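You operate a simulated robot arm through the tools that you are given. There is no shell and no other tool. Be economical: measure what you need, move in short steps, check, and stop when the job is done.

You run a simulated robot arm. Do the job below in one go: nothing can be reset, and whatever is moved stays where it is left.

TASK
Fit the coil named on the job card into the generator.
Fine: seat it, close the clamp lever, shut the hatch and both latches.
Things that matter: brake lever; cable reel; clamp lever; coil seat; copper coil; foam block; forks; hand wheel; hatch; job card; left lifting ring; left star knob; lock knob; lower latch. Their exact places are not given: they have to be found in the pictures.

Only the result counts: the job must be done as asked and must still hold three seconds after the hand-in. Knocking over, shifting, dropping, spilling or breaking anything else fails it.

THE ROBOT
A 7-joint arm with a fingered hand on a trunk, on a base that drives. Base frame: it is fixed to the floor where the robot stands at the start and does not move with it; the origin is under the middle of the robot, x ahead of it, y to its left, z up. Lengths are in mm, angles in rad, forces in N, time in s.
With the tool pointing down near the work surface it reaches from about 100 to 840 mm from the robot's upright axis, wherever it stands. Its first joint turns from -1.204 to 3.002 rad. Places, roughly: brake lever [1400, -400, 300]; clamp lever [600, -200, 500]; coil seat [600, -100, 400]; forks [1000, -200, 100]; hand wheel [800, -600, 700]; hatch [300, 100, 600]; left lifting ring [600, 100, 900]; left star knob [400, 100, 300]; lock knob [1000, -600, 500]; lower latch [400, -400, 500]; pallet truck [1400, -200, 100]; red lever [1500, -200, 1000]; right lifting ring [600, -500, 900]; right star knob [400, -200, 200]; upper latch [400, -400, 800]. Payload 5 kg.
Tool frame: the origin (TCP) lies between the finger pads and is the grasp point; the fingertips stand 32 mm ahead of it; z points along the fingers, y is the line along which they close. Largest opening 160 mm; the body of the gripper starts 89 mm behind the TCP. The gripper is a hand of 3 fingers: y runs from the thumb to the fingers, the wrist lies at [0, 0, -252] in the tool frame, and closing takes about 1.5 s.
Orientation is that of the tool frame in the base frame, as a unit quaternion [w, x, y, z]. With the fingers straight down and closing along the base's y, the tool's x points along the base's -x, its y along +y and its z along -z.

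THE INTERFACE
- The arm moves only by the tool play_rows. Its argument "targets" is a list of rows, each a list of 3 entries, a list of its own where there are three numbers: the shift along the tool's x, y, z in m, then the turn, a rotation vector about the tool's x, y, z in rad, then the gripper command, from -1 (shut) to 1 (fully open), values between in proportion. In form: [[[x, y, z], [ax, ay, az], hand], ...]. A call has 1 to 12 rows; each row is the pose to reach, as a shift and turn from the pose commanded when the call began, along the tool's axes at that moment. Rows are played at 5 a second. More than 50 mm and 0.15 rad between two rows, or a gripper value outside its range, and nothing of the call is played. A pose out of reach is approached as far as the arm can. The call stops where the force on the tool passes 40 N (or 10 N more than at its start, if that is more) or the arm is blocked; 0.2 s more then pass. The fingers move at their own pace (about 108 mm/s each) and stop on an object; they squeeze with about 24 N. The grip force told is the motor's: it shows also when the fingers shut on nothing. Time passes only in rows, and 0.2 s behind the last, so rows that repeat a pose let the fingers close. It gives the time, the measured TCP pose, the force on the tool (base axes), the opening and the grip force at its end, in the units of the frame above (readings bear some noise), with the torque about the TCP (base axes, N m) and any sound that the robot's microphone picked up, and new pictures: "views" is both (left out), scene, wrist or none.
- Cameras (640 x 400 px; columns grow to the right, rows downward): "scene" is now at [102.5, -25.1, 1667]; the picture's right is [-0.41, -0.91, -0.00], its down [-0.85, 0.38, -0.37] and it looks along [0.34, -0.15, -0.93] (base axes); focal length 214 px, centre (320, 200). "wrist" rides on the gripper at [65, -4, -116] in the tool frame; the picture's right is [0.06, 1.00, 0.00], its down [-0.87, 0.05, -0.49] and it looks along [-0.49, 0.03, 0.87] (tool axes); focal length 261 px, centre (320, 200).
- move_column(by): slides the trunk up (or, below 0, down) by that many mm; the arm and the scene camera ride with it, the base frame stays. It gives what a move gives, with no picture.
- steer(legs): drives the robot by 1 to 6 legs, each [ahead, left, turn to the left] in mm, mm and rad, along the robot's own axes; the way and the turn of a leg run together, so that a leg with both is an arc; at most 1500 mm and 3.142 rad a leg. The arm and the cameras ride along, it lands a little off, and it stops where it bumps. It gives what a move gives, and a new picture of the scene camera.
- grasp_type(shape): the hand has 3 fingers and takes this shape, open, in about a second: jaw (thumb against the fingers, like two jaws); tri (thumb and two fingers); tip (a fingertip pinch); poke (one finger out to press); point (the index stretched); flat (the hand flat); cup (the hand cupped); fist (a fist). The gripper value then closes the fingers along that shape, each until it touches; the sizes above hold for jaw. It gives what a move gives, with no picture.
- head_to(pan, tilt): turns the head with the scene camera to pan (to the left, within 1.501 rad either way) and tilt (down, from -0.506 to 1.204), counted from straight ahead of the robot. It gives what a move gives, and a new picture of the scene camera.
- point_at(camera, pixels): for up to 12 pixels [column, row] of the newest picture of that camera ("zoom" is the newest enlarged one), the place [x, y, z] in the base frame of the surface seen there, good to about 2 mm. It takes no simulated time.
- close_up(camera, box): a new picture of the part [left, top, right, bottom] of that camera's present view, enlarged. It takes no simulated time.
- sign_off(): hands the job in; it is judged then, once.

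Go step by step. Measure first, check grasps and placings, and put right what went wrong. The budget is 80 turns and 260 pictures, counting those below and the enlarged ones. Unless the task says otherwise, let go and move clear before handing in, and close with one line.

The tools are called after "Emit:" as name(argument=value, ...) on one line, values as JSON. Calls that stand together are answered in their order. play_rows: Moves the arm, as the interface text tells. Its arguments: {"type":"object","properties":{"targets":{"type":"array","items":{"type":"array"}},"views":{"type":"string","enum":["both","scene","wrist","none"]}},"required":["targets"]} The other tools are called the same way: move_column (by) slides the trunk up or down; grasp_type (shape) gives the hand a shape; steer (legs) drives the base; head_to (pan, tilt) turns the head that bears the scene camera; point_at (camera, pixels) gives the place of the surface under pixels of a picture; close_up (camera, box) takes an enlarged picture of a part of a camera's view; sign_off () hands the job in.

At the start:

```text
time_s: 0.0
eef_pos: [663.7, -449.1, 1171.8]
orientation: [0.0, 0.0, 1.0, 0.0]
contact_force: [0.5, -0.3, -0.5]
ft_torque: [0.01, -0.02, -0.01]
gripper_width: 159.9
grip_force: 0.1
shape: jaw
trunk travel left (down, up): [-875.0, 65.0]
robot x, y, heading: [4.2, 0.1, -0.002]
head pan, tilt: [-0.424, 1.19]
```

scene: 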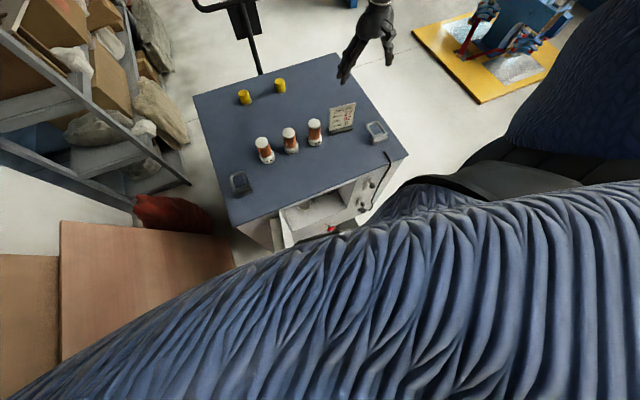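
wrist: 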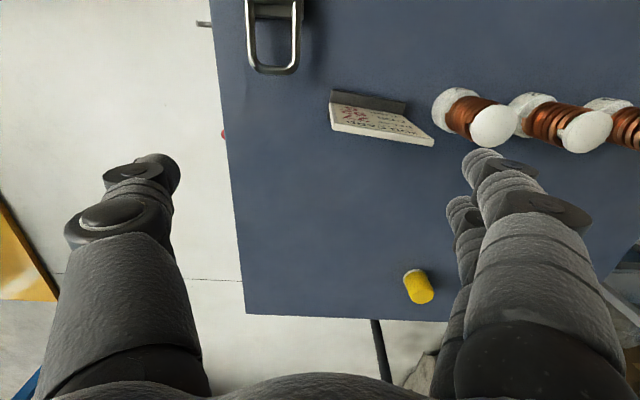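

The scene shows a generator with three coils on top and a job card at about (342,117). I'll enlarge the card and coils.

Emit:
close_up(camera="scene", box=[240, 90, 400, 190])

Emit:
close_up(camera="scene", box=[260, 140, 420, 240])

Emit:
close_up(camera="wrist", box=[310, 70, 470, 170])

```text
4.00 times, centred on (320, 140) of scene
```

zoom: 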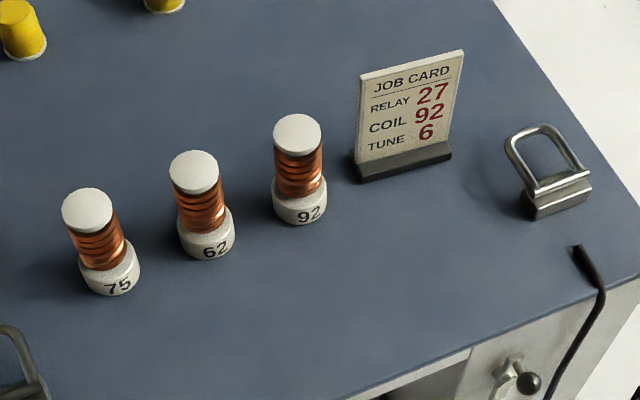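

```text
4.00 times, centred on (340, 190) of scene
```

zoom: 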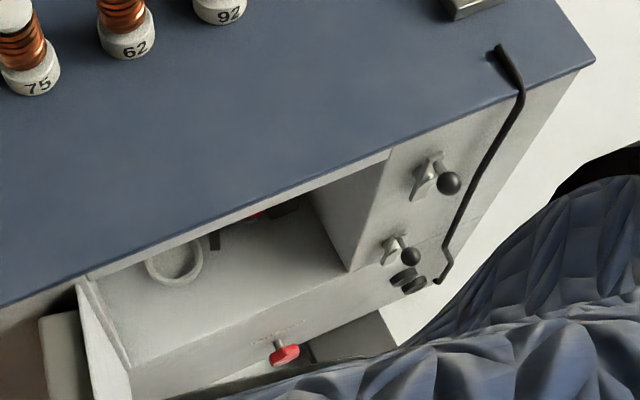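

```text
4.00 times, centred on (390, 120) of wrist
```

zoom: 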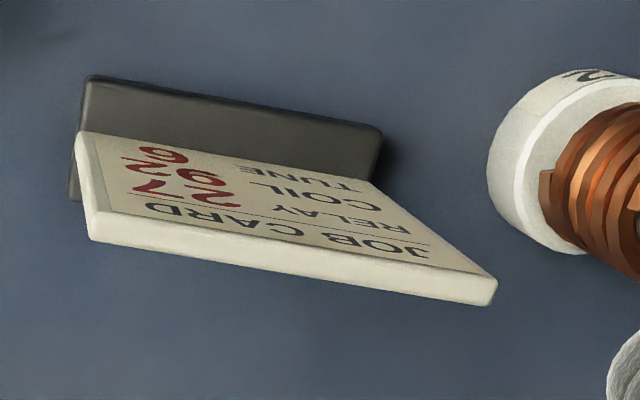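

Card says coil 92, the one nearest the card. I'll measure coils, lifting rings, seat and the door opening.

Emit:
point_at(camera="scene", pixels=[[314.5, 122], [315, 142], [289, 131], [263, 142], [342, 105], [342, 130], [377, 130], [240, 183], [208, 105], [406, 153], [234, 226], [336, 54]])

Emit:
point_at(camera="zoom", pixels=[[390, 100], [490, 105]])

Emit:
point_at(camera="scene", pixels=[[303, 205], [314, 195], [331, 232], [310, 222], [372, 186], [361, 204], [362, 211], [385, 155], [370, 210], [290, 246], [280, 212], [330, 200]])

Emit:
head_to(pan=-0.2, tilt=1.0)

```text
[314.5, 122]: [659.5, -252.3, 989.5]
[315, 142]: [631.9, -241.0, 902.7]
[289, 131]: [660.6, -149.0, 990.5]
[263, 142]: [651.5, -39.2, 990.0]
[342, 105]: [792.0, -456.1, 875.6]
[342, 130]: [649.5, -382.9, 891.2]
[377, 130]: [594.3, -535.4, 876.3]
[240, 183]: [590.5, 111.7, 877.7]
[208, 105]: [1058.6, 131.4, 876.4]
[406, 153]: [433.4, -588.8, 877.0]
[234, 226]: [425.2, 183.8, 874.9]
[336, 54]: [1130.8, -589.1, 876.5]
```

```text
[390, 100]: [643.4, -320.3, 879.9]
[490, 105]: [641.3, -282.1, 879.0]
```

```text
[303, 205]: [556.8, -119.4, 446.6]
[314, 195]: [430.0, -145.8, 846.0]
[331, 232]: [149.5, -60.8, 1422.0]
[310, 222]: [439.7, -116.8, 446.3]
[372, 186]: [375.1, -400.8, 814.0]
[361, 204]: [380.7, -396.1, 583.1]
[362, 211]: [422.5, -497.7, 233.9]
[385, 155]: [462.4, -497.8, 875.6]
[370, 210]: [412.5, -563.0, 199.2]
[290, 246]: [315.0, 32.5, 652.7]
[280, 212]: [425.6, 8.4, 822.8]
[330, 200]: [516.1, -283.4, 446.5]
```

```text
time_s: 0.8
eef_pos: [662.6, -448.6, 1171.7]
orientation: [0.001, 0.0, 1.0, 0.001]
contact_force: [-0.2, 0.4, -0.1]
ft_torque: [-0.01, -0.03, -0.04]
gripper_width: 159.8
grip_force: 0.1
shape: jaw
trunk travel left (down, up): [-875.0, 65.0]
robot x, y, heading: [0.4, 0.5, 0.003]
head pan, tilt: [-0.201, 1.0]
```

scene: 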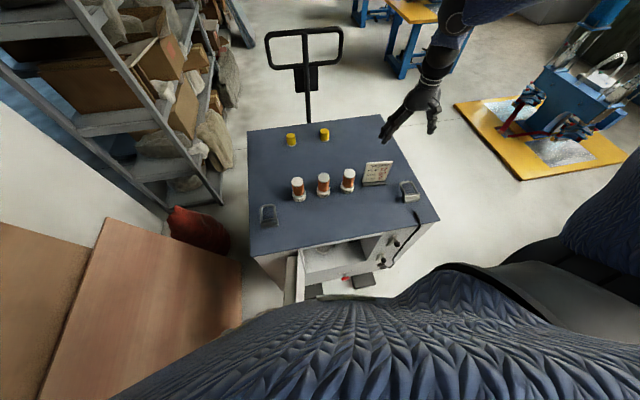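

Coil 92 stands at about (650,-250), and the cavity seat lies low inside the front opening. I need to back away to see the front, so I first check the space to the sides and rear.

Emit:
head_to(pan=1.5, tilt=0.7)

Emit:
head_to(pan=-1.5, tilt=0.7)

```text
time_s: 2.5
eef_pos: [663.5, -448.2, 1172.0]
orientation: [0.0, 0.0, 1.0, 0.0]
contact_force: [-0.5, -0.2, 0.4]
ft_torque: [-0.02, 0.01, -0.02]
gripper_width: 159.9
grip_force: 0.0
shape: jaw
trunk travel left (down, up): [-875.0, 65.0]
robot x, y, heading: [-2.3, 0.8, -0.001]
head pan, tilt: [1.499, 0.7]
```

scene: 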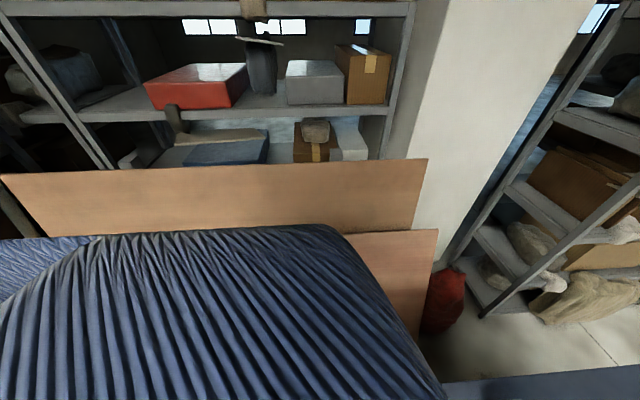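

```text
time_s: 5.1
eef_pos: [662.8, -447.9, 1172.9]
orientation: [0.0, 0.0, 1.0, 0.001]
contact_force: [-0.6, -0.2, 0.4]
ft_torque: [-0.02, -0.03, -0.02]
gripper_width: 159.8
grip_force: 0.2
shape: jaw
trunk travel left (down, up): [-875.0, 65.0]
robot x, y, heading: [3.1, 1.3, -0.003]
head pan, tilt: [-1.499, 0.7]
```

scene: 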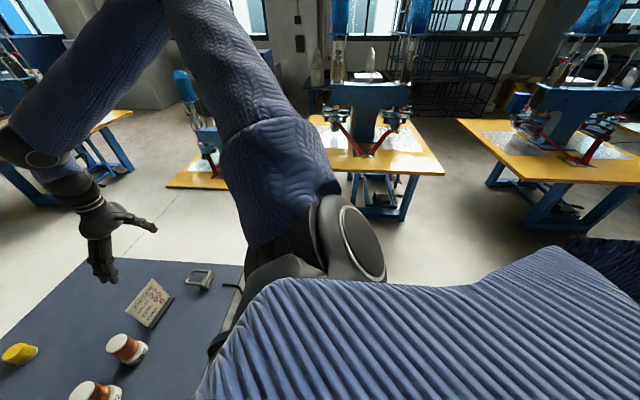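

The rear right shows open floor; I back up 300 mm and look ahead.

Emit:
steer(legs=[[-300, 0, 0]])

Emit:
head_to(pan=-0.15, tilt=0.95)

```text
time_s: 7.1
eef_pos: [359.0, -449.9, 1172.4]
orientation: [0.0, 0.003, 1.0, 0.0]
contact_force: [0.1, 0.4, 1.0]
ft_torque: [0.03, -0.02, -0.01]
gripper_width: 159.9
grip_force: 0.0
shape: jaw
trunk travel left (down, up): [-875.0, 65.0]
robot x, y, heading: [-301.5, 0.9, 0.002]
head pan, tilt: [-1.499, 0.7]
```

scene: 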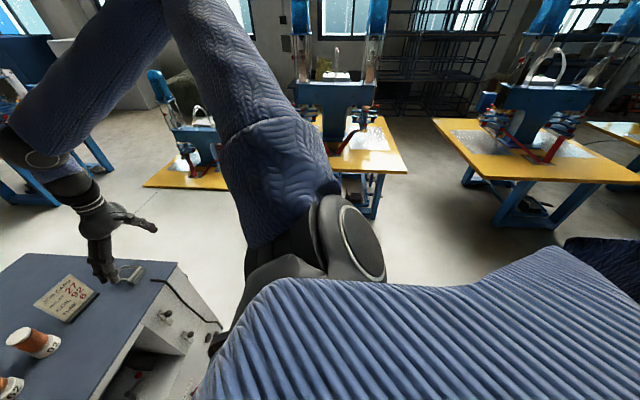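

```text
time_s: 8.6
eef_pos: [359.5, -449.9, 1172.0]
orientation: [0.0, 0.002, 1.0, 0.0]
contact_force: [-0.1, 0.1, 0.4]
ft_torque: [-0.01, 0.0, -0.02]
gripper_width: 159.9
grip_force: 0.0
shape: jaw
trunk travel left (down, up): [-875.0, 65.0]
robot x, y, heading: [-303.8, -1.7, -0.005]
head pan, tilt: [-0.15, 0.949]
```

scene: 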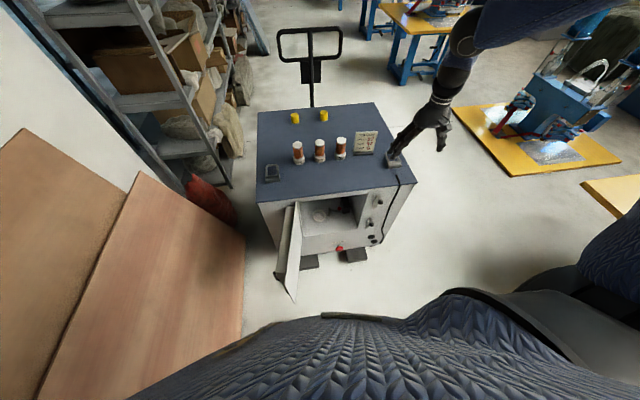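

The opening is now visible around (330,215). I enlarge it and survey.

Emit:
close_up(camera="scene", box=[250, 175, 410, 275])

Emit:
point_at(camera="zoom", pixels=[[280, 155], [285, 160], [330, 145], [355, 250], [362, 295], [500, 105], [478, 195], [495, 265], [180, 480], [195, 130], [450, 75], [420, 215]])

Emit:
close_up(camera="scene", box=[295, 188, 391, 248])

```text
4.00 times, centred on (330, 225) of scene
```

zoom: 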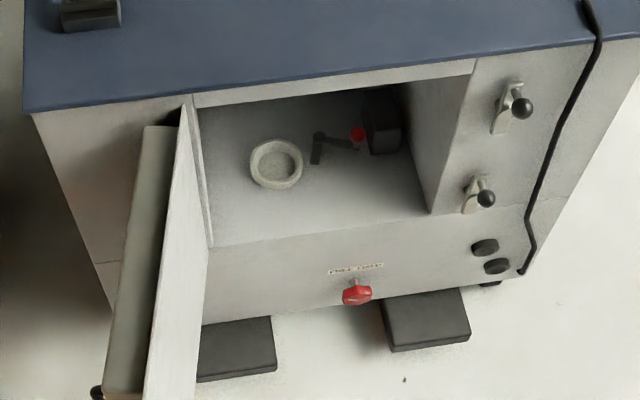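

```text
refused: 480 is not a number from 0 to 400
```

```text
6.67 times, centred on (343, 218) of scene
```

zoom: 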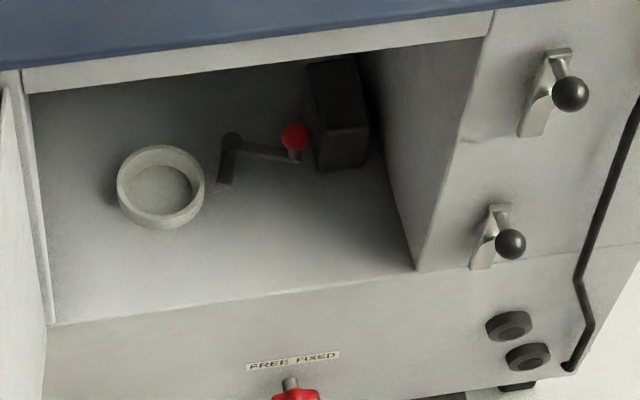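

The seat ring, clamp arm with red knob, a dark block, and both latches are visible. Measuring them.

Emit:
point_at(camera="zoom", pixels=[[162, 148], [128, 200], [200, 195], [160, 195], [165, 222], [232, 140], [225, 180], [294, 138], [265, 153], [340, 130], [318, 110], [366, 100]])

Emit:
point_at(camera="zoom", pixels=[[570, 93], [535, 120], [545, 65], [510, 243], [483, 255], [495, 213], [490, 20], [417, 268], [50, 322], [25, 82], [300, 395], [20, 200]])

Emit:
close_up(camera="scene", box=[250, 215, 410, 315])

Emit:
close_up(camera="scene", box=[280, 110, 408, 190])

```text
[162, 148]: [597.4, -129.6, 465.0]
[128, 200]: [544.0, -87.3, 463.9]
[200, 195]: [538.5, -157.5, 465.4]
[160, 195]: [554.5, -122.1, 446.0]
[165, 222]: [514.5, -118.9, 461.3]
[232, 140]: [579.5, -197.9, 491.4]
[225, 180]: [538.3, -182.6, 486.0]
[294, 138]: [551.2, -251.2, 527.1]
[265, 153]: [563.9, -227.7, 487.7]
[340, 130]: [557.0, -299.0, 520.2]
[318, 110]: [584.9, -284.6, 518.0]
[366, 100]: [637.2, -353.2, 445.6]
```

```text
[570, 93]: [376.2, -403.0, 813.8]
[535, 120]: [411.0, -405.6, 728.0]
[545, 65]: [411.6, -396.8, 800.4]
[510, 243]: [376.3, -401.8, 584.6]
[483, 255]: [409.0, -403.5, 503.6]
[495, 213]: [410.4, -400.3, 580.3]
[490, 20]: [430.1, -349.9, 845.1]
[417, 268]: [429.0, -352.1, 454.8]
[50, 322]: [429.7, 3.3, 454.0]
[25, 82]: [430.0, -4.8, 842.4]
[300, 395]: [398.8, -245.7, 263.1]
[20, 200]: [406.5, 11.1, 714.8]
```

```text
4.00 times, centred on (330, 265) of scene
```

zoom: 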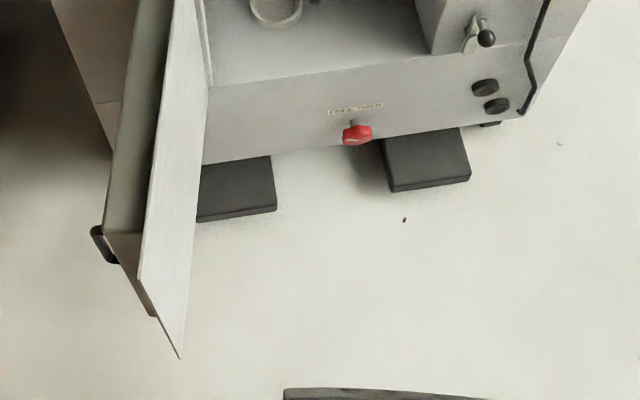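

```text
5.00 times, centred on (344, 150) of scene
```

zoom: 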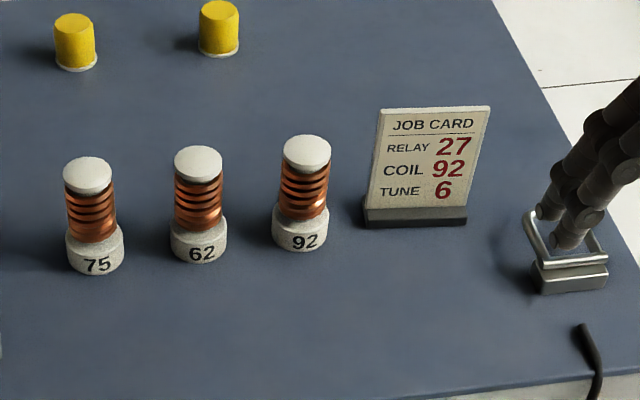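

Next: exact dimensions of coil 92 and of the card near it.

Emit:
point_at(camera="zoom", pixels=[[306, 145], [285, 152], [328, 152], [306, 160], [303, 195], [303, 225], [275, 230], [325, 235], [303, 245], [202, 155], [368, 215], [465, 215]])

Emit:
close_up(camera="scene", box=[318, 125, 366, 155])

Emit:
point_at(camera="zoom", pixels=[[258, 100], [258, 160], [258, 200], [258, 260], [258, 310], [350, 280], [180, 280], [195, 200], [330, 220], [200, 120], [345, 120]])

```text
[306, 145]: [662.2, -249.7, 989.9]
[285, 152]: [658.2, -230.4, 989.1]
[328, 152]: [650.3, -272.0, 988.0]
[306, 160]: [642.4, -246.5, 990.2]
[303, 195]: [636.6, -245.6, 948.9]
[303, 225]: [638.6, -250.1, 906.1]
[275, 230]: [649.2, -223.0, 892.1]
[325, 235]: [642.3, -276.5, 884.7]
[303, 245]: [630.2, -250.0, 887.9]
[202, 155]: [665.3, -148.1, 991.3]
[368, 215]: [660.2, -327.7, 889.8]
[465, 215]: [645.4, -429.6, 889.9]
```

```text
13.33 times, centred on (342, 140) of scene
```

zoom: 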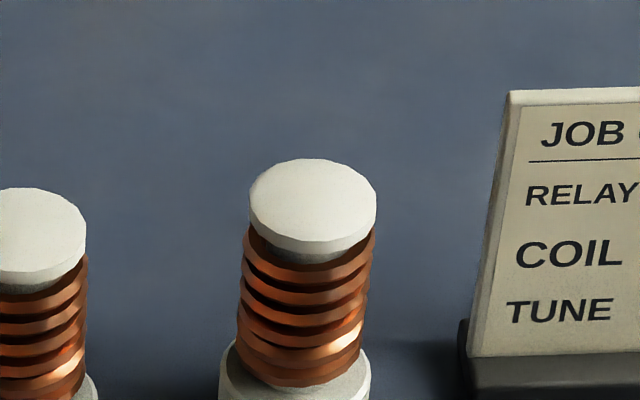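

```text
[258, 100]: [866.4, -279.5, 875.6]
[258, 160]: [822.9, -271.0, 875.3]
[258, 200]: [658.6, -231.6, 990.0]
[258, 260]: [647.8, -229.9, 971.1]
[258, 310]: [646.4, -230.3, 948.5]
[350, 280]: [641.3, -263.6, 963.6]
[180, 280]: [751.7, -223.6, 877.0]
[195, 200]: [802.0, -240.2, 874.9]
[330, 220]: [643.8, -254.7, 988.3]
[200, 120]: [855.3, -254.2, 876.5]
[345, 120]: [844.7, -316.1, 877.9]
```

Coil axis ≈ (657,-250), z 876–990; seat centre ≈ (555,-122), floor 446. Now I measure the hatch's edges and begin a roll of the hand so the wrist camera will sit above it.

Emit:
point_at(camera="scene", pixels=[[294, 302], [286, 284], [298, 206], [289, 208], [276, 276], [280, 272], [290, 250], [284, 230], [300, 240], [339, 249], [285, 290], [277, 270]])

Emit:
play_rows(targets=[[[0, 0, 0], [0, 0, 0.14], 0], [[0, 0, 0], [0, 0, 0.28], 0], [[0, 0, 0], [0, 0, 0.42], 0], [[0, 0, 0], [0, 0, 0.56], 0], [[0, 0, 0], [0, 0, 0.7], 0], [[0, 0, 0], [0, 0, 0.84], 0], [[0, 0, 0], [0, 0, 0.98], 0], [[0, 0, 0], [0, 0, 1.12], 0], [[0, 0, 0], [0, 0, 1.26], 0], [[0, 0, 0], [0, 0, 1.4], 0], [[0, 0, 0], [0, 0, 1.5], 0], [[0, 0, 0], [0, 0, 1.5708], 0]], views="none")

```text
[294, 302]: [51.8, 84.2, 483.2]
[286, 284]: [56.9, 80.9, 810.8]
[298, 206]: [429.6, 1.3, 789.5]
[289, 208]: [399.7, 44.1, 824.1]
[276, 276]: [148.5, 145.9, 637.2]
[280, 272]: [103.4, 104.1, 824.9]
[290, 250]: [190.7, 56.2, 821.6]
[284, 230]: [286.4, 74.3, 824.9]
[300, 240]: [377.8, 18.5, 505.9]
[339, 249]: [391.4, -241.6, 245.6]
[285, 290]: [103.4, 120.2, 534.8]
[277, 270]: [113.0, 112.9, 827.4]
```

```text
time_s: 11.2
eef_pos: [359.5, -452.1, 1172.2]
orientation: [0.0, 0.709, 0.705, 0.0]
contact_force: [0.3, -0.3, 0.2]
ft_torque: [-0.01, -0.01, 0.01]
gripper_width: 80.7
grip_force: 0.0
shape: jaw
trunk travel left (down, up): [-875.0, 65.0]
robot x, y, heading: [-306.1, -0.5, -0.002]
head pan, tilt: [-0.15, 0.949]
```

The roll works so far; continue the second quarter turn.

Emit:
play_rows(targets=[[[0, 0, 0], [0, 0, 0.14], 0], [[0, 0, 0], [0, 0, 0.28], 0], [[0, 0, 0], [0, 0, 0.42], 0], [[0, 0, 0], [0, 0, 0.56], 0], [[0, 0, 0], [0, 0, 0.7], 0], [[0, 0, 0], [0, 0, 0.84], 0], [[0, 0, 0], [0, 0, 0.98], 0], [[0, 0, 0], [0, 0, 1.12], 0], [[0, 0, 0], [0, 0, 1.26], 0], [[0, 0, 0], [0, 0, 1.4], 0], [[0, 0, 0], [0, 0, 1.5], 0], [[0, 0, 0], [0, 0, 1.5708], 0]], views="scene")

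```text
time_s: 13.8
eef_pos: [405.9, -611.4, 1157.5]
orientation: [-0.073, 0.967, 0.241, -0.028]
contact_force: [0.6, 1.5, 0.2]
ft_torque: [0.02, -0.03, 0.0]
gripper_width: 79.9
grip_force: 0.0
shape: jaw
out of reach, approached as far as the arm can: row 5, 6, 7, 8, 9, 10, 11, 12
trunk travel left (down, up): [-875.0, 65.0]
robot x, y, heading: [-303.4, -0.5, -0.002]
head pan, tilt: [-0.15, 0.949]
```

scene: 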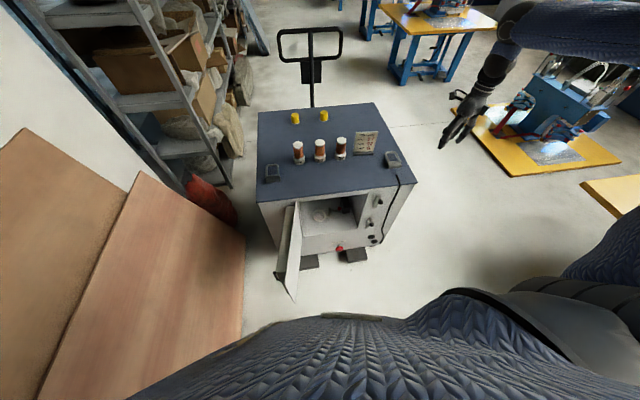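

The arm hit its limit in roll with the hand pointing down. I pitch the hand forward to see whether the wanted orientation becomes reachable then.

Emit:
play_rows(targets=[[[0, 0, 0], [0, 0.14, 0], 0], [[0, 0, 0], [0, 0.28, 0], 0], [[0, 0, 0], [0, 0.42, 0], 0], [[0, 0, 0], [0, 0.56, 0], 0], [[0, 0, 0], [0, 0.7, 0], 0], [[0, 0, 0], [0, 0.84, 0], 0], [[0, 0, 0], [0, 0.95, 0], 0], [[0, 0, 0], [0, 1.047, 0], 0], [[0, 0, 0], [0, 1.047, 0], 0]], views="scene")

```text
time_s: 15.8
eef_pos: [409.9, -612.5, 1157.7]
orientation: [-0.185, 0.851, 0.174, 0.459]
contact_force: [-0.1, 0.1, 0.3]
ft_torque: [0.03, 0.03, -0.01]
gripper_width: 80.0
grip_force: 0.1
shape: jaw
out of reach, approached as far as the arm can: row 1, 2, 3, 4, 5
trunk travel left (down, up): [-875.0, 65.0]
robot x, y, heading: [-302.5, 0.3, -0.004]
head pan, tilt: [-0.15, 0.949]
```

scene: 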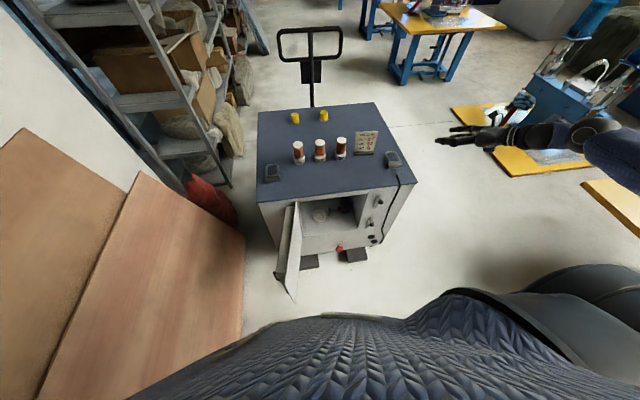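

The hand now points forward and 30° down, yawed ~33° left, camera up. I straighten the yaw.

Emit:
play_rows(targets=[[[0, 0, 0], [-0.125, 0.014, 0.03], 0], [[0, 0, 0], [-0.25, 0.028, 0.059], 0], [[0, 0, 0], [-0.375, 0.042, 0.089], 0], [[0, 0, 0], [-0.5, 0.056, 0.118], 0], [[0, 0, 0], [-0.5, 0.056, 0.118], 0]], views="scene")

```text
time_s: 17.0
eef_pos: [409.1, -612.4, 1157.7]
orientation: [0.0, 0.866, -0.001, 0.5]
contact_force: [0.6, 0.4, 0.5]
ft_torque: [0.01, -0.01, 0.0]
gripper_width: 80.0
grip_force: 0.0
shape: jaw
trunk travel left (down, up): [-875.0, 65.0]
robot x, y, heading: [-300.7, 1.2, -0.005]
head pan, tilt: [-0.15, 0.949]
```

scene: 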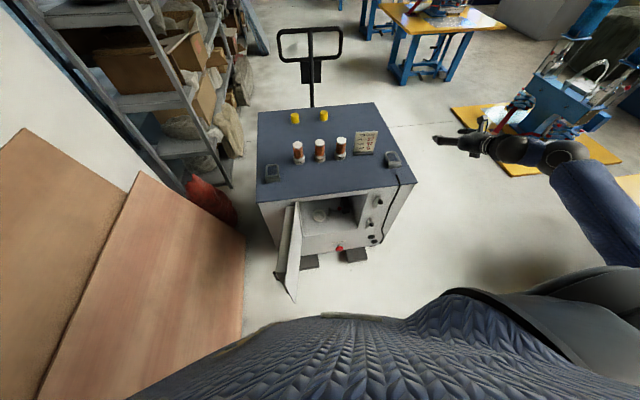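

Exact orientation reached. Now I test whether the arm can reach across to the robot's left while holding this orientation, which lets the body stand right of the open hatch.

Emit:
play_rows(targets=[[[0, -0.05, 0], [0, 0, 0], 0], [[0, -0.1, 0], [0, 0, 0], 0], [[0, -0.15, 0], [0, 0, 0], 0], [[0, -0.2, 0], [0, 0, 0], 0], [[0, -0.25, 0], [0, 0, 0], 0], [[0, -0.3, 0], [0, 0, 0], 0], [[0, -0.35, 0], [0, 0, 0], 0], [[0, -0.4, 0], [0, 0, 0], 0], [[0, -0.45, 0], [0, 0, 0], 0], [[0, -0.5, 0], [0, 0, 0], 0], [[0, -0.55, 0], [0, 0, 0], 0], [[0, -0.6, 0], [0, 0, 0], 0]], views="both")

```text
time_s: 19.6
eef_pos: [412.1, -13.2, 1156.5]
orientation: [0.003, 0.866, -0.003, 0.5]
contact_force: [2.1, -0.2, 2.6]
ft_torque: [0.0, 0.29, 0.01]
gripper_width: 80.1
grip_force: 0.0
shape: jaw
trunk travel left (down, up): [-875.0, 65.0]
robot x, y, heading: [-301.7, 4.9, -0.006]
head pan, tilt: [-0.15, 0.949]
```

scene: 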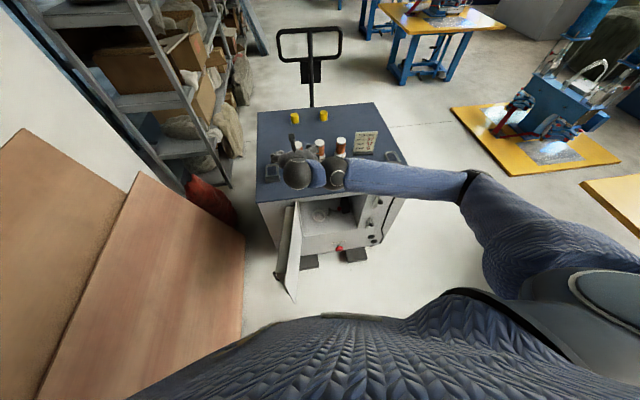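
wrist: 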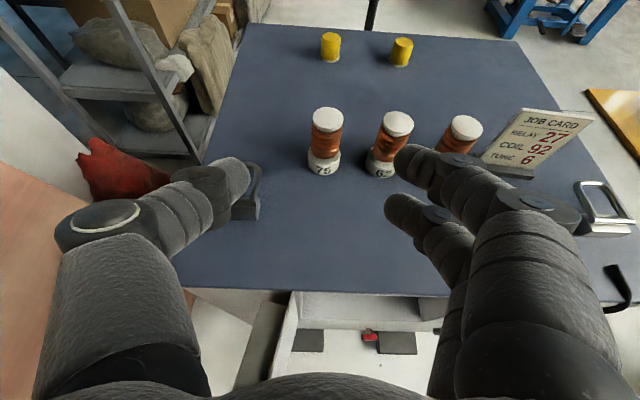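

The reach works. I check where the forearm and elbow lie (pixels 310–470, row ~175).

Emit:
point_at(camera="scene", pixels=[[298, 173], [337, 173], [365, 176], [400, 178], [440, 184], [468, 185], [500, 210], [540, 250], [600, 300], [337, 162], [400, 165]])

```text
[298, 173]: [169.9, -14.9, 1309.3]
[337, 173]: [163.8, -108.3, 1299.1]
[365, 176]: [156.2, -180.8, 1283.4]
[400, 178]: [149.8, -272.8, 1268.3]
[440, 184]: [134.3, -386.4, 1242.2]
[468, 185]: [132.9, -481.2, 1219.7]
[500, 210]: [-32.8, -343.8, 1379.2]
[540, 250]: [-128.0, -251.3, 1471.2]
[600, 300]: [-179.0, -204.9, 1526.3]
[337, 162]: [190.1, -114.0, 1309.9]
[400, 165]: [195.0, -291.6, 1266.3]
```

Forearm runs to the right roughly parallel to the front, a little close to the latches later. I test a pose further left with 20° yaw, which should pull the elbow back.

Emit:
play_rows(targets=[[[-0.004, -0.045, -0.006], [0, 0, 0], 0], [[-0.007, -0.09, -0.012], [0, 0, 0], 0], [[-0.01, -0.135, -0.018], [0, 0, 0], 0], [[-0.014, -0.176, -0.024], [0, 0, 0], 0], [[-0.014, -0.176, -0.024], [0.1, 0, -0.058], 0], [[-0.014, -0.176, -0.024], [0.2, 0, -0.116], 0], [[-0.014, -0.176, -0.024], [0.303, 0, -0.175], 0], [[-0.014, -0.176, -0.024], [0.303, 0, -0.175], 0]], views="scene")

Emit:
point_at(camera="scene", pixels=[[300, 200], [350, 200], [400, 200], [430, 190], [460, 190], [480, 190], [270, 180], [350, 180], [400, 180]])

```text
time_s: 21.4
eef_pos: [385.3, 164.7, 1156.9]
orientation: [-0.086, 0.853, 0.15, 0.492]
contact_force: [-0.4, 0.5, -0.4]
ft_torque: [0.0, 0.0, 0.01]
gripper_width: 80.1
grip_force: 0.1
shape: jaw
trunk travel left (down, up): [-875.0, 65.0]
robot x, y, heading: [-300.8, 0.8, -0.006]
head pan, tilt: [-0.15, 0.949]
```

scene: 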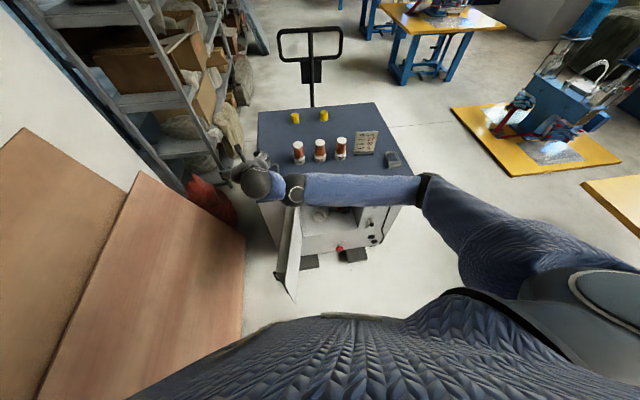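

```text
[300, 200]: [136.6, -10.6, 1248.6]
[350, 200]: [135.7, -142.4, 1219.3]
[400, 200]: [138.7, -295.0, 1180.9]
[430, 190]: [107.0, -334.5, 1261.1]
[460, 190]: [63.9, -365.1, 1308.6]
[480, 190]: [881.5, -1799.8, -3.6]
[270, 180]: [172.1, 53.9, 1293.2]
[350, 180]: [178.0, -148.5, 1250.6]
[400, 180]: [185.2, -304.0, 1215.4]
```

The elbow swings forward there. A more extended reach (robot farther back) should bring the forearm in line; I test 230 mm further ahead.

Emit:
play_rows(targets=[[[0.015, 0.03, 0.026], [0, 0, 0], 0], [[0.03, 0.061, 0.052], [0, 0, 0], 0], [[0.045, 0.091, 0.077], [0, 0, 0], 0], [[0.06, 0.121, 0.103], [0, 0, 0], 0], [[0.075, 0.152, 0.129], [0, 0, 0], 0], [[0.089, 0.182, 0.155], [0, 0, 0], 0], [[0.089, 0.182, 0.155], [0, 0, 0], 0]], views="scene")

Emit:
point_at(camera="scene", pixels=[[300, 170], [330, 170], [360, 170], [400, 170], [430, 180], [460, 190], [480, 200], [350, 150], [400, 150]])

```text
time_s: 23.2
eef_pos: [621.6, -8.3, 1130.8]
orientation: [-0.037, 0.859, 0.158, 0.486]
contact_force: [-0.1, -0.2, 0.8]
ft_torque: [-0.01, 0.05, 0.03]
gripper_width: 80.1
grip_force: 0.1
shape: jaw
trunk travel left (down, up): [-875.0, 65.0]
robot x, y, heading: [-304.0, 1.3, -0.002]
head pan, tilt: [-0.15, 0.949]
stopped in row 7: the arm was blocked; the commanded pose is now the measured one
```

scene: 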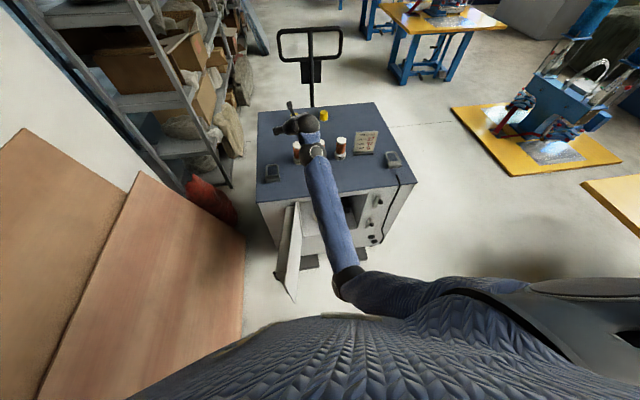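

```text
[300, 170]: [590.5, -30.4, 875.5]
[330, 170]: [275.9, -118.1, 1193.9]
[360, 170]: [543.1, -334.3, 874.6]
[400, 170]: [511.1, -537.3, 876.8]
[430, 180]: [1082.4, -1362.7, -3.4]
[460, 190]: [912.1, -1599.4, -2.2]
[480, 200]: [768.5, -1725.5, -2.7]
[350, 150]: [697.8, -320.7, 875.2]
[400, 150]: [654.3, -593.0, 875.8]
```

The arm flipped so the forearm now trails straight behind the hand — ideal for insertion. I straighten the yaw and pull back slightly, then check the coils.

Emit:
play_rows(targets=[[[0.001, -0.004, -0.018], [-0.11, 0.008, 0.09], 0], [[0.003, -0.007, -0.035], [-0.223, 0.017, 0.18], 0], [[0.003, -0.007, -0.035], [-0.223, 0.017, 0.237], 0], [[0.003, -0.007, -0.035], [-0.223, 0.017, 0.237], 0]], views="both")

```text
time_s: 24.2
eef_pos: [591.5, -7.6, 1150.4]
orientation: [-0.001, 0.866, 0.002, 0.499]
contact_force: [0.3, -0.3, 0.3]
ft_torque: [-0.01, -0.01, 0.03]
gripper_width: 79.9
grip_force: 0.0
shape: jaw
trunk travel left (down, up): [-875.0, 65.0]
robot x, y, heading: [-302.6, 1.0, -0.001]
head pan, tilt: [-0.15, 0.949]
```

scene: 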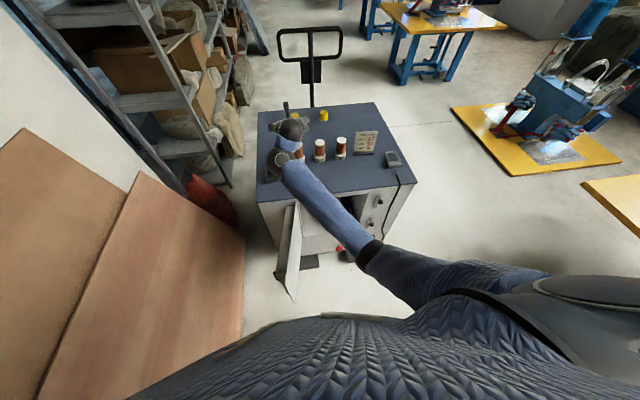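
wrist: 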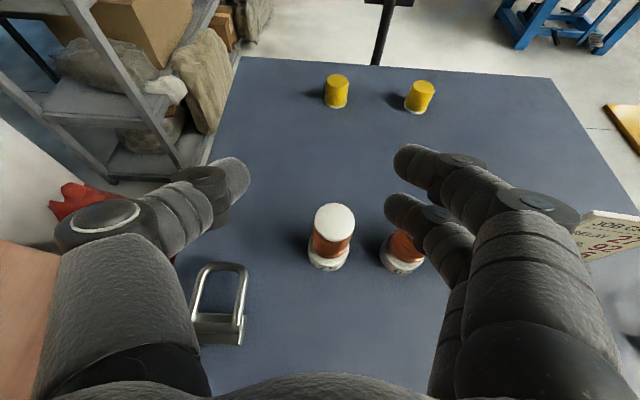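

Orientation is exact and coils stand. I drive so the hand hovers over coil 92: 66 mm ahead, 242 mm right.

Emit:
steer(legs=[[66, -242, 0]])

Emit:
play_rows(targets=[[[0, 0, 0], [0, 0, 0], -0.1]], views="wrist")

```text
time_s: 26.0
eef_pos: [655.2, -250.1, 1152.3]
orientation: [-0.001, 0.867, 0.0, 0.499]
contact_force: [1.1, 0.0, 0.0]
ft_torque: [0.03, 0.05, 0.04]
gripper_width: 79.9
grip_force: 0.1
shape: jaw
trunk travel left (down, up): [-875.0, 65.0]
robot x, y, heading: [-238.1, -240.9, -0.005]
head pan, tilt: [-0.15, 0.949]
```

scene: 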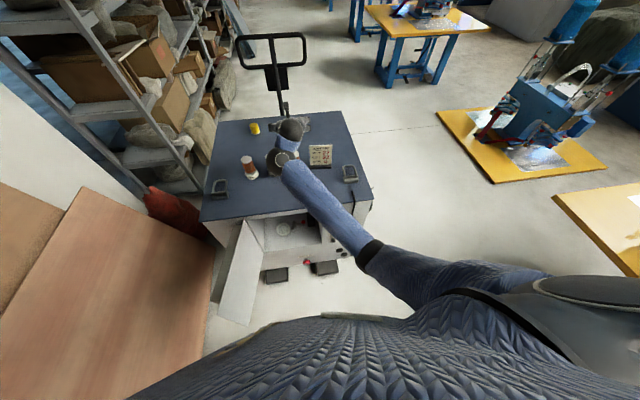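

```text
time_s: 26.4
eef_pos: [654.9, -249.2, 1151.8]
orientation: [-0.001, 0.867, 0.001, 0.499]
contact_force: [-0.7, 1.1, -0.3]
ft_torque: [-0.03, -0.03, 0.03]
gripper_width: 72.6
grip_force: 0.0
shape: jaw
trunk travel left (down, up): [-875.0, 65.0]
robot x, y, heading: [-238.2, -238.2, -0.011]
head pan, tilt: [-0.15, 0.949]
```

wrist: 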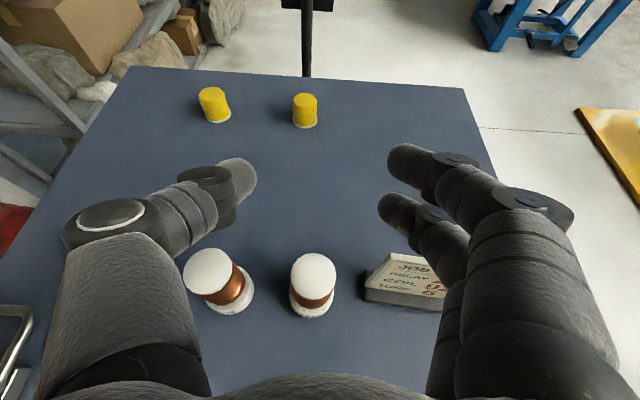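

I measure the cap of coil 92 and the outer extents of the thumb and fingers for clearance.

Emit:
point_at(camera="wrist", pixels=[[313, 258], [297, 275], [330, 275], [65, 225], [100, 215], [150, 210], [240, 175], [255, 180], [225, 170], [395, 155], [385, 205], [565, 215]])

Emit:
point_at(camera="wrist", pixels=[[313, 275], [205, 270], [190, 290], [370, 290], [380, 265], [530, 200], [200, 330], [450, 330], [440, 160]])

```text
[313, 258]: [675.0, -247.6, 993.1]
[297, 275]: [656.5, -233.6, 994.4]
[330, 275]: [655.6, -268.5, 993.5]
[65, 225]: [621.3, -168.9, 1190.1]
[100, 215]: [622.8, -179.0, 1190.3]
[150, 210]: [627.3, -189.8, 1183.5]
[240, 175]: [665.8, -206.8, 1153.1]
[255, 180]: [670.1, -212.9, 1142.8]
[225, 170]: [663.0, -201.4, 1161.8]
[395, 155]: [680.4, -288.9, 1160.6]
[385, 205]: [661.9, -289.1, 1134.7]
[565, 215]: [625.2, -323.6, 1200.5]
```

```text
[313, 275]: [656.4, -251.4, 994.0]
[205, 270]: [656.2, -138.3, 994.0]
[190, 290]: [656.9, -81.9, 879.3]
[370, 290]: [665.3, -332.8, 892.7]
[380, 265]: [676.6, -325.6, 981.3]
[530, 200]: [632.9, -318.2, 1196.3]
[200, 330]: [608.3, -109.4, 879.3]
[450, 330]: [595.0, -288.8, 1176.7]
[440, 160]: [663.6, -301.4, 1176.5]
```

Centre of the cap ≈ (657,-250). I'll grip high (z≈968, cap and top windings) so the knuckles stay above the neighbouring coil. Lowering the trunk 130 mm first.

Emit:
move_column(by=-130)

Emit:
play_rows(targets=[[[0, 0, 0], [0, 0, 0], -0.1]], views="both")

```text
time_s: 28.0
eef_pos: [654.1, -248.3, 1022.1]
orientation: [0.0, 0.867, -0.001, 0.499]
contact_force: [-0.3, 0.5, 1.4]
ft_torque: [0.02, 0.04, 0.02]
gripper_width: 72.8
grip_force: 0.0
shape: jaw
trunk travel left (down, up): [-745.0, 195.0]
robot x, y, heading: [-238.7, -237.7, -0.007]
head pan, tilt: [-0.15, 0.949]
```

```text
time_s: 28.4
eef_pos: [655.1, -249.9, 1021.1]
orientation: [0.0, 0.867, -0.001, 0.499]
contact_force: [0.1, -0.1, 0.2]
ft_torque: [-0.01, -0.02, 0.02]
gripper_width: 72.5
grip_force: 0.1
shape: jaw
trunk travel left (down, up): [-745.0, 195.0]
robot x, y, heading: [-236.4, -238.1, -0.003]
head pan, tilt: [-0.15, 0.949]
```

scene: 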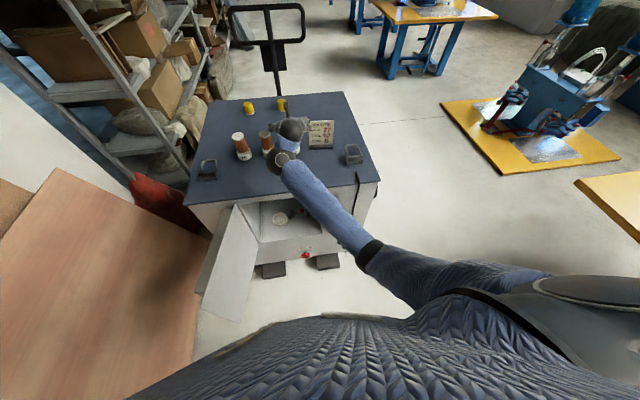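
wrist: 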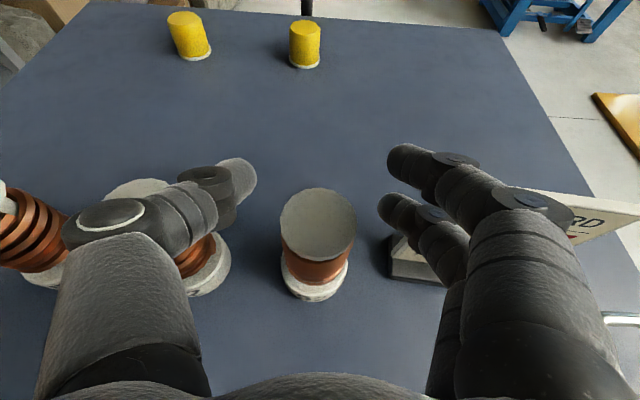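

Coil is centred between thumb and fingers. Descend 53 mm in steps.

Emit:
play_rows(targets=[[[-0.015, 0, 0.0095], [0, 0, 0], -0.1], [[-0.03, 0, 0.019], [0, 0, 0], -0.1], [[-0.045, 0, 0.028], [0, 0, 0], -0.1], [[-0.045, 0, 0.028], [0, 0, 0], -0.1]], views="both")

```text
time_s: 29.4
eef_pos: [657.5, -250.4, 968.4]
orientation: [0.0, 0.866, -0.001, 0.5]
contact_force: [0.1, 0.3, 0.0]
ft_torque: [0.01, 0.03, -0.03]
gripper_width: 72.5
grip_force: 0.0
shape: jaw
trunk travel left (down, up): [-745.0, 195.0]
robot x, y, heading: [-237.2, -240.0, -0.003]
head pan, tilt: [-0.15, 0.949]
```

scene: 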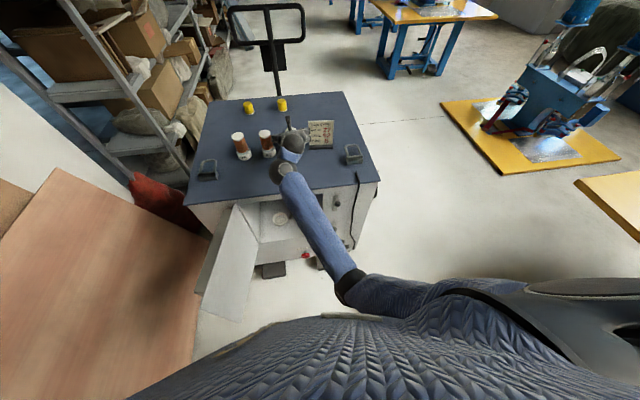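
wrist: 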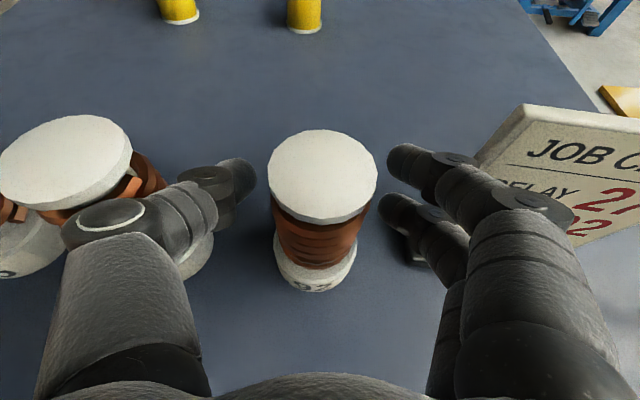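

Coil 92 (number visible at (315,285)) is between the pads. Closing.

Emit:
play_rows(targets=[[[0, 0, 0], [0, 0, 0], -0.4], [[0, 0, 0], [0, 0, 0], -0.7], [[0, 0, 0], [0, 0, 0], -1], [[0, 0, 0], [0, 0, 0], -1], [[0, 0, 0], [0, 0, 0], -1], [[0, 0, 0], [0, 0, 0], -1], [[0, 0, 0], [0, 0, 0], -1], [[0, 0, 0], [0, 0, 0], -1]], views="wrist")

```text
time_s: 31.2
eef_pos: [656.6, -249.8, 967.6]
orientation: [-0.001, 0.866, 0.001, 0.5]
contact_force: [1.3, 1.6, -0.3]
ft_torque: [0.02, 0.02, -0.02]
gripper_width: 34.8
grip_force: 23.5
shape: jaw
trunk travel left (down, up): [-745.0, 195.0]
robot x, y, heading: [-237.3, -240.4, -0.006]
head pan, tilt: [-0.15, 0.949]
```

wrist: 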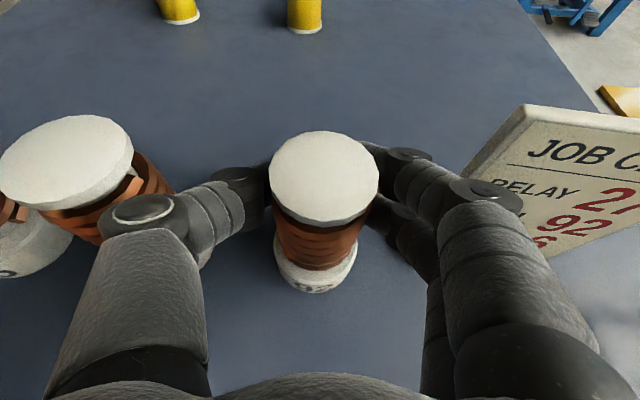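

Gripped (34.8 mm, 23.5 N). Lifting with the trunk and checking.

Emit:
move_column(by=60)

Emit:
play_rows(targets=[[[0, 0, 0], [0, 0, 0], -1]], views="both")

```text
time_s: 32.2
eef_pos: [656.1, -249.4, 1027.9]
orientation: [0.0, 0.866, -0.001, 0.5]
contact_force: [0.1, -0.7, -0.6]
ft_torque: [0.01, 0.0, 0.01]
gripper_width: 20.1
grip_force: 24.2
shape: jaw
trunk travel left (down, up): [-805.0, 135.0]
robot x, y, heading: [-240.8, -240.6, -0.005]
head pan, tilt: [-0.15, 0.949]
```

```text
time_s: 32.6
eef_pos: [657.1, -250.1, 1027.3]
orientation: [-0.001, 0.867, 0.0, 0.499]
contact_force: [0.0, -0.1, -1.0]
ft_torque: [-0.04, -0.01, 0.0]
gripper_width: 20.1
grip_force: 24.5
shape: jaw
trunk travel left (down, up): [-805.0, 135.0]
robot x, y, heading: [-237.4, -244.1, -0.006]
head pan, tilt: [-0.15, 0.949]
```

scene: 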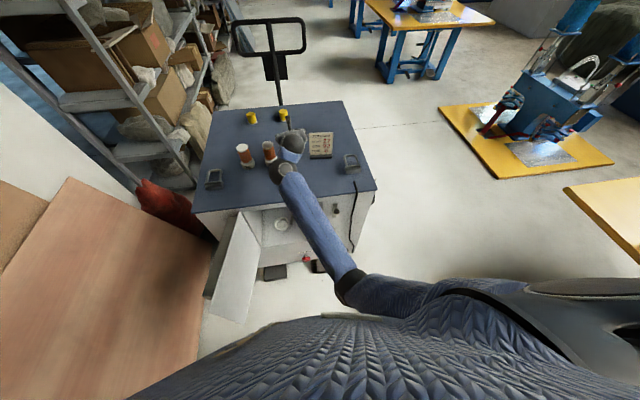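
wrist: 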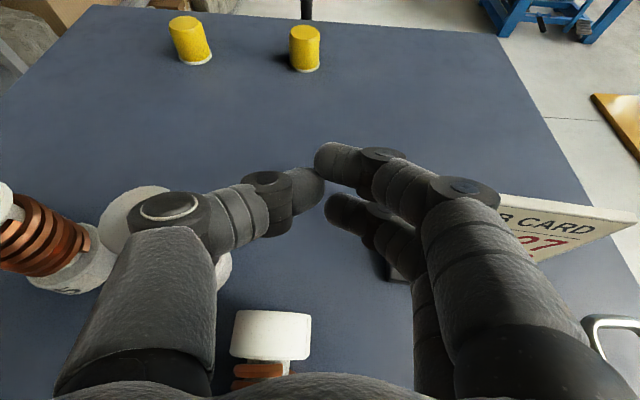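

The coil slipped out toward the palm; it shows at (270,340). I check where and how it stands.

Emit:
point_at(camera="wrist", pixels=[[270, 325], [235, 325], [308, 325], [270, 348], [260, 370], [250, 385]])

Emit:
close_up(camera="wrist", box=[160, 250, 400, 400])

Emit:
close_up(camera="scene", box=[240, 110, 360, 185])

```text
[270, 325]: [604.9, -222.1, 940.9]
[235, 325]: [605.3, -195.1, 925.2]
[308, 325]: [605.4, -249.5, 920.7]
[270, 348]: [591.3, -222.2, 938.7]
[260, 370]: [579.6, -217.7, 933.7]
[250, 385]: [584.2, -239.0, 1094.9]
```

```text
2.67 times, centred on (280, 325) of wrist
```

zoom: 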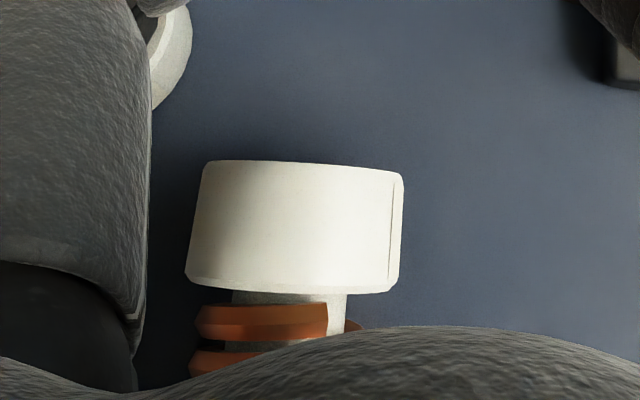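

```text
5.33 times, centred on (300, 148) of scene
```

zoom: 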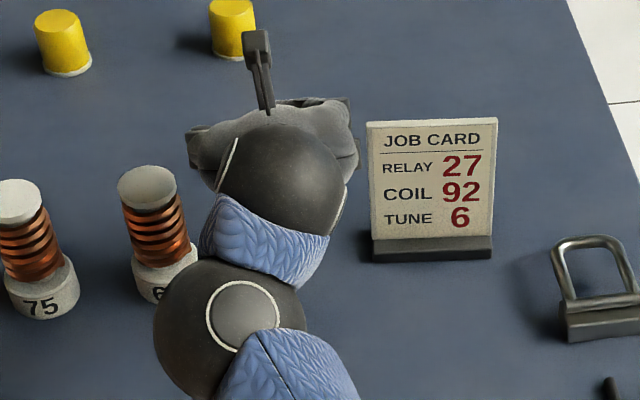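

The coil has toppled: base facing forward, lying beneath the hand. I raise the hand gently to see it.

Emit:
move_column(by=120)

Emit:
play_rows(targets=[[[0, 0, -0.04], [0, 0, 0], -0.5], [[0, 0, -0.08], [0, 0, 0], -0.1], [[0, 0, -0.12], [0, 0, 0], -0.1]], views="both")

```text
time_s: 34.1
eef_pos: [657.4, -250.5, 1147.1]
orientation: [0.0, 0.866, 0.0, 0.5]
contact_force: [0.2, -0.5, -0.6]
ft_torque: [0.03, 0.01, 0.02]
gripper_width: 20.4
grip_force: 23.8
shape: jaw
trunk travel left (down, up): [-925.0, 15.0]
robot x, y, heading: [-237.0, -237.1, -0.008]
head pan, tilt: [-0.15, 0.949]
```

```text
time_s: 34.9
eef_pos: [604.7, -359.2, 1221.6]
orientation: [0.097, 0.843, 0.023, 0.528]
contact_force: [-0.6, 0.5, 0.4]
ft_torque: [0.0, -0.03, 0.0]
gripper_width: 72.0
grip_force: 0.1
shape: jaw
trunk travel left (down, up): [-925.0, 15.0]
robot x, y, heading: [-232.5, -236.3, -0.007]
head pan, tilt: [-0.15, 0.949]
stopped in row 3: the arm was blocked; the commanded pose is now the measured one
```

scene: 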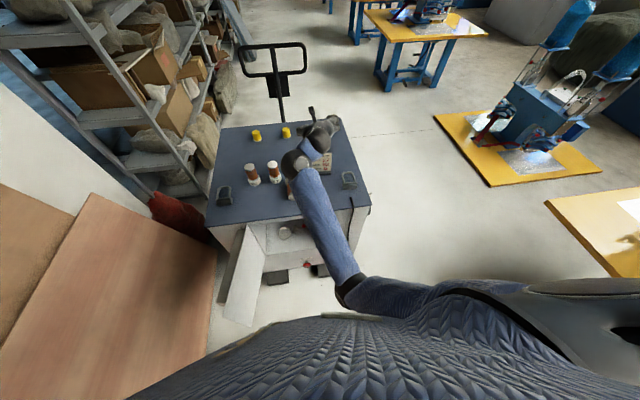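
wrist: 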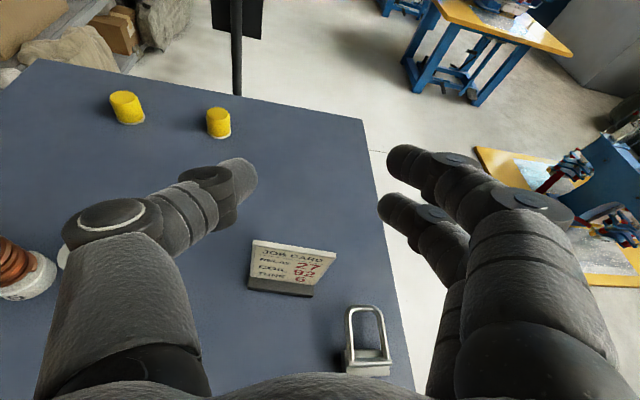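

The arm wandered a bit; neighbours stand. I drive back 250 mm so the arm no longer hides the coil.

Emit:
steer(legs=[[-250, 0, 0]])

Emit:
close_up(camera="scene", box=[200, 90, 400, 215])

```text
time_s: 36.7
eef_pos: [354.3, -357.0, 1221.4]
orientation: [0.097, 0.843, 0.022, 0.528]
contact_force: [-0.6, 0.5, -0.6]
ft_torque: [-0.02, -0.01, 0.0]
gripper_width: 71.7
grip_force: 0.0
shape: jaw
trunk travel left (down, up): [-925.0, 15.0]
robot x, y, heading: [-489.1, -237.2, -0.009]
head pan, tilt: [-0.15, 0.949]
```

scene: 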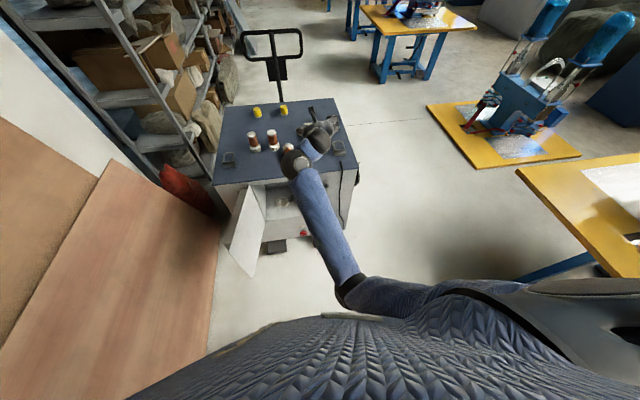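

```text
3.20 times, centred on (300, 152) of scene
```

zoom: 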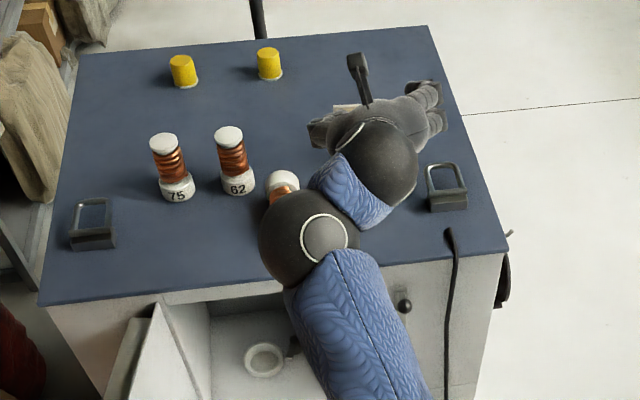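

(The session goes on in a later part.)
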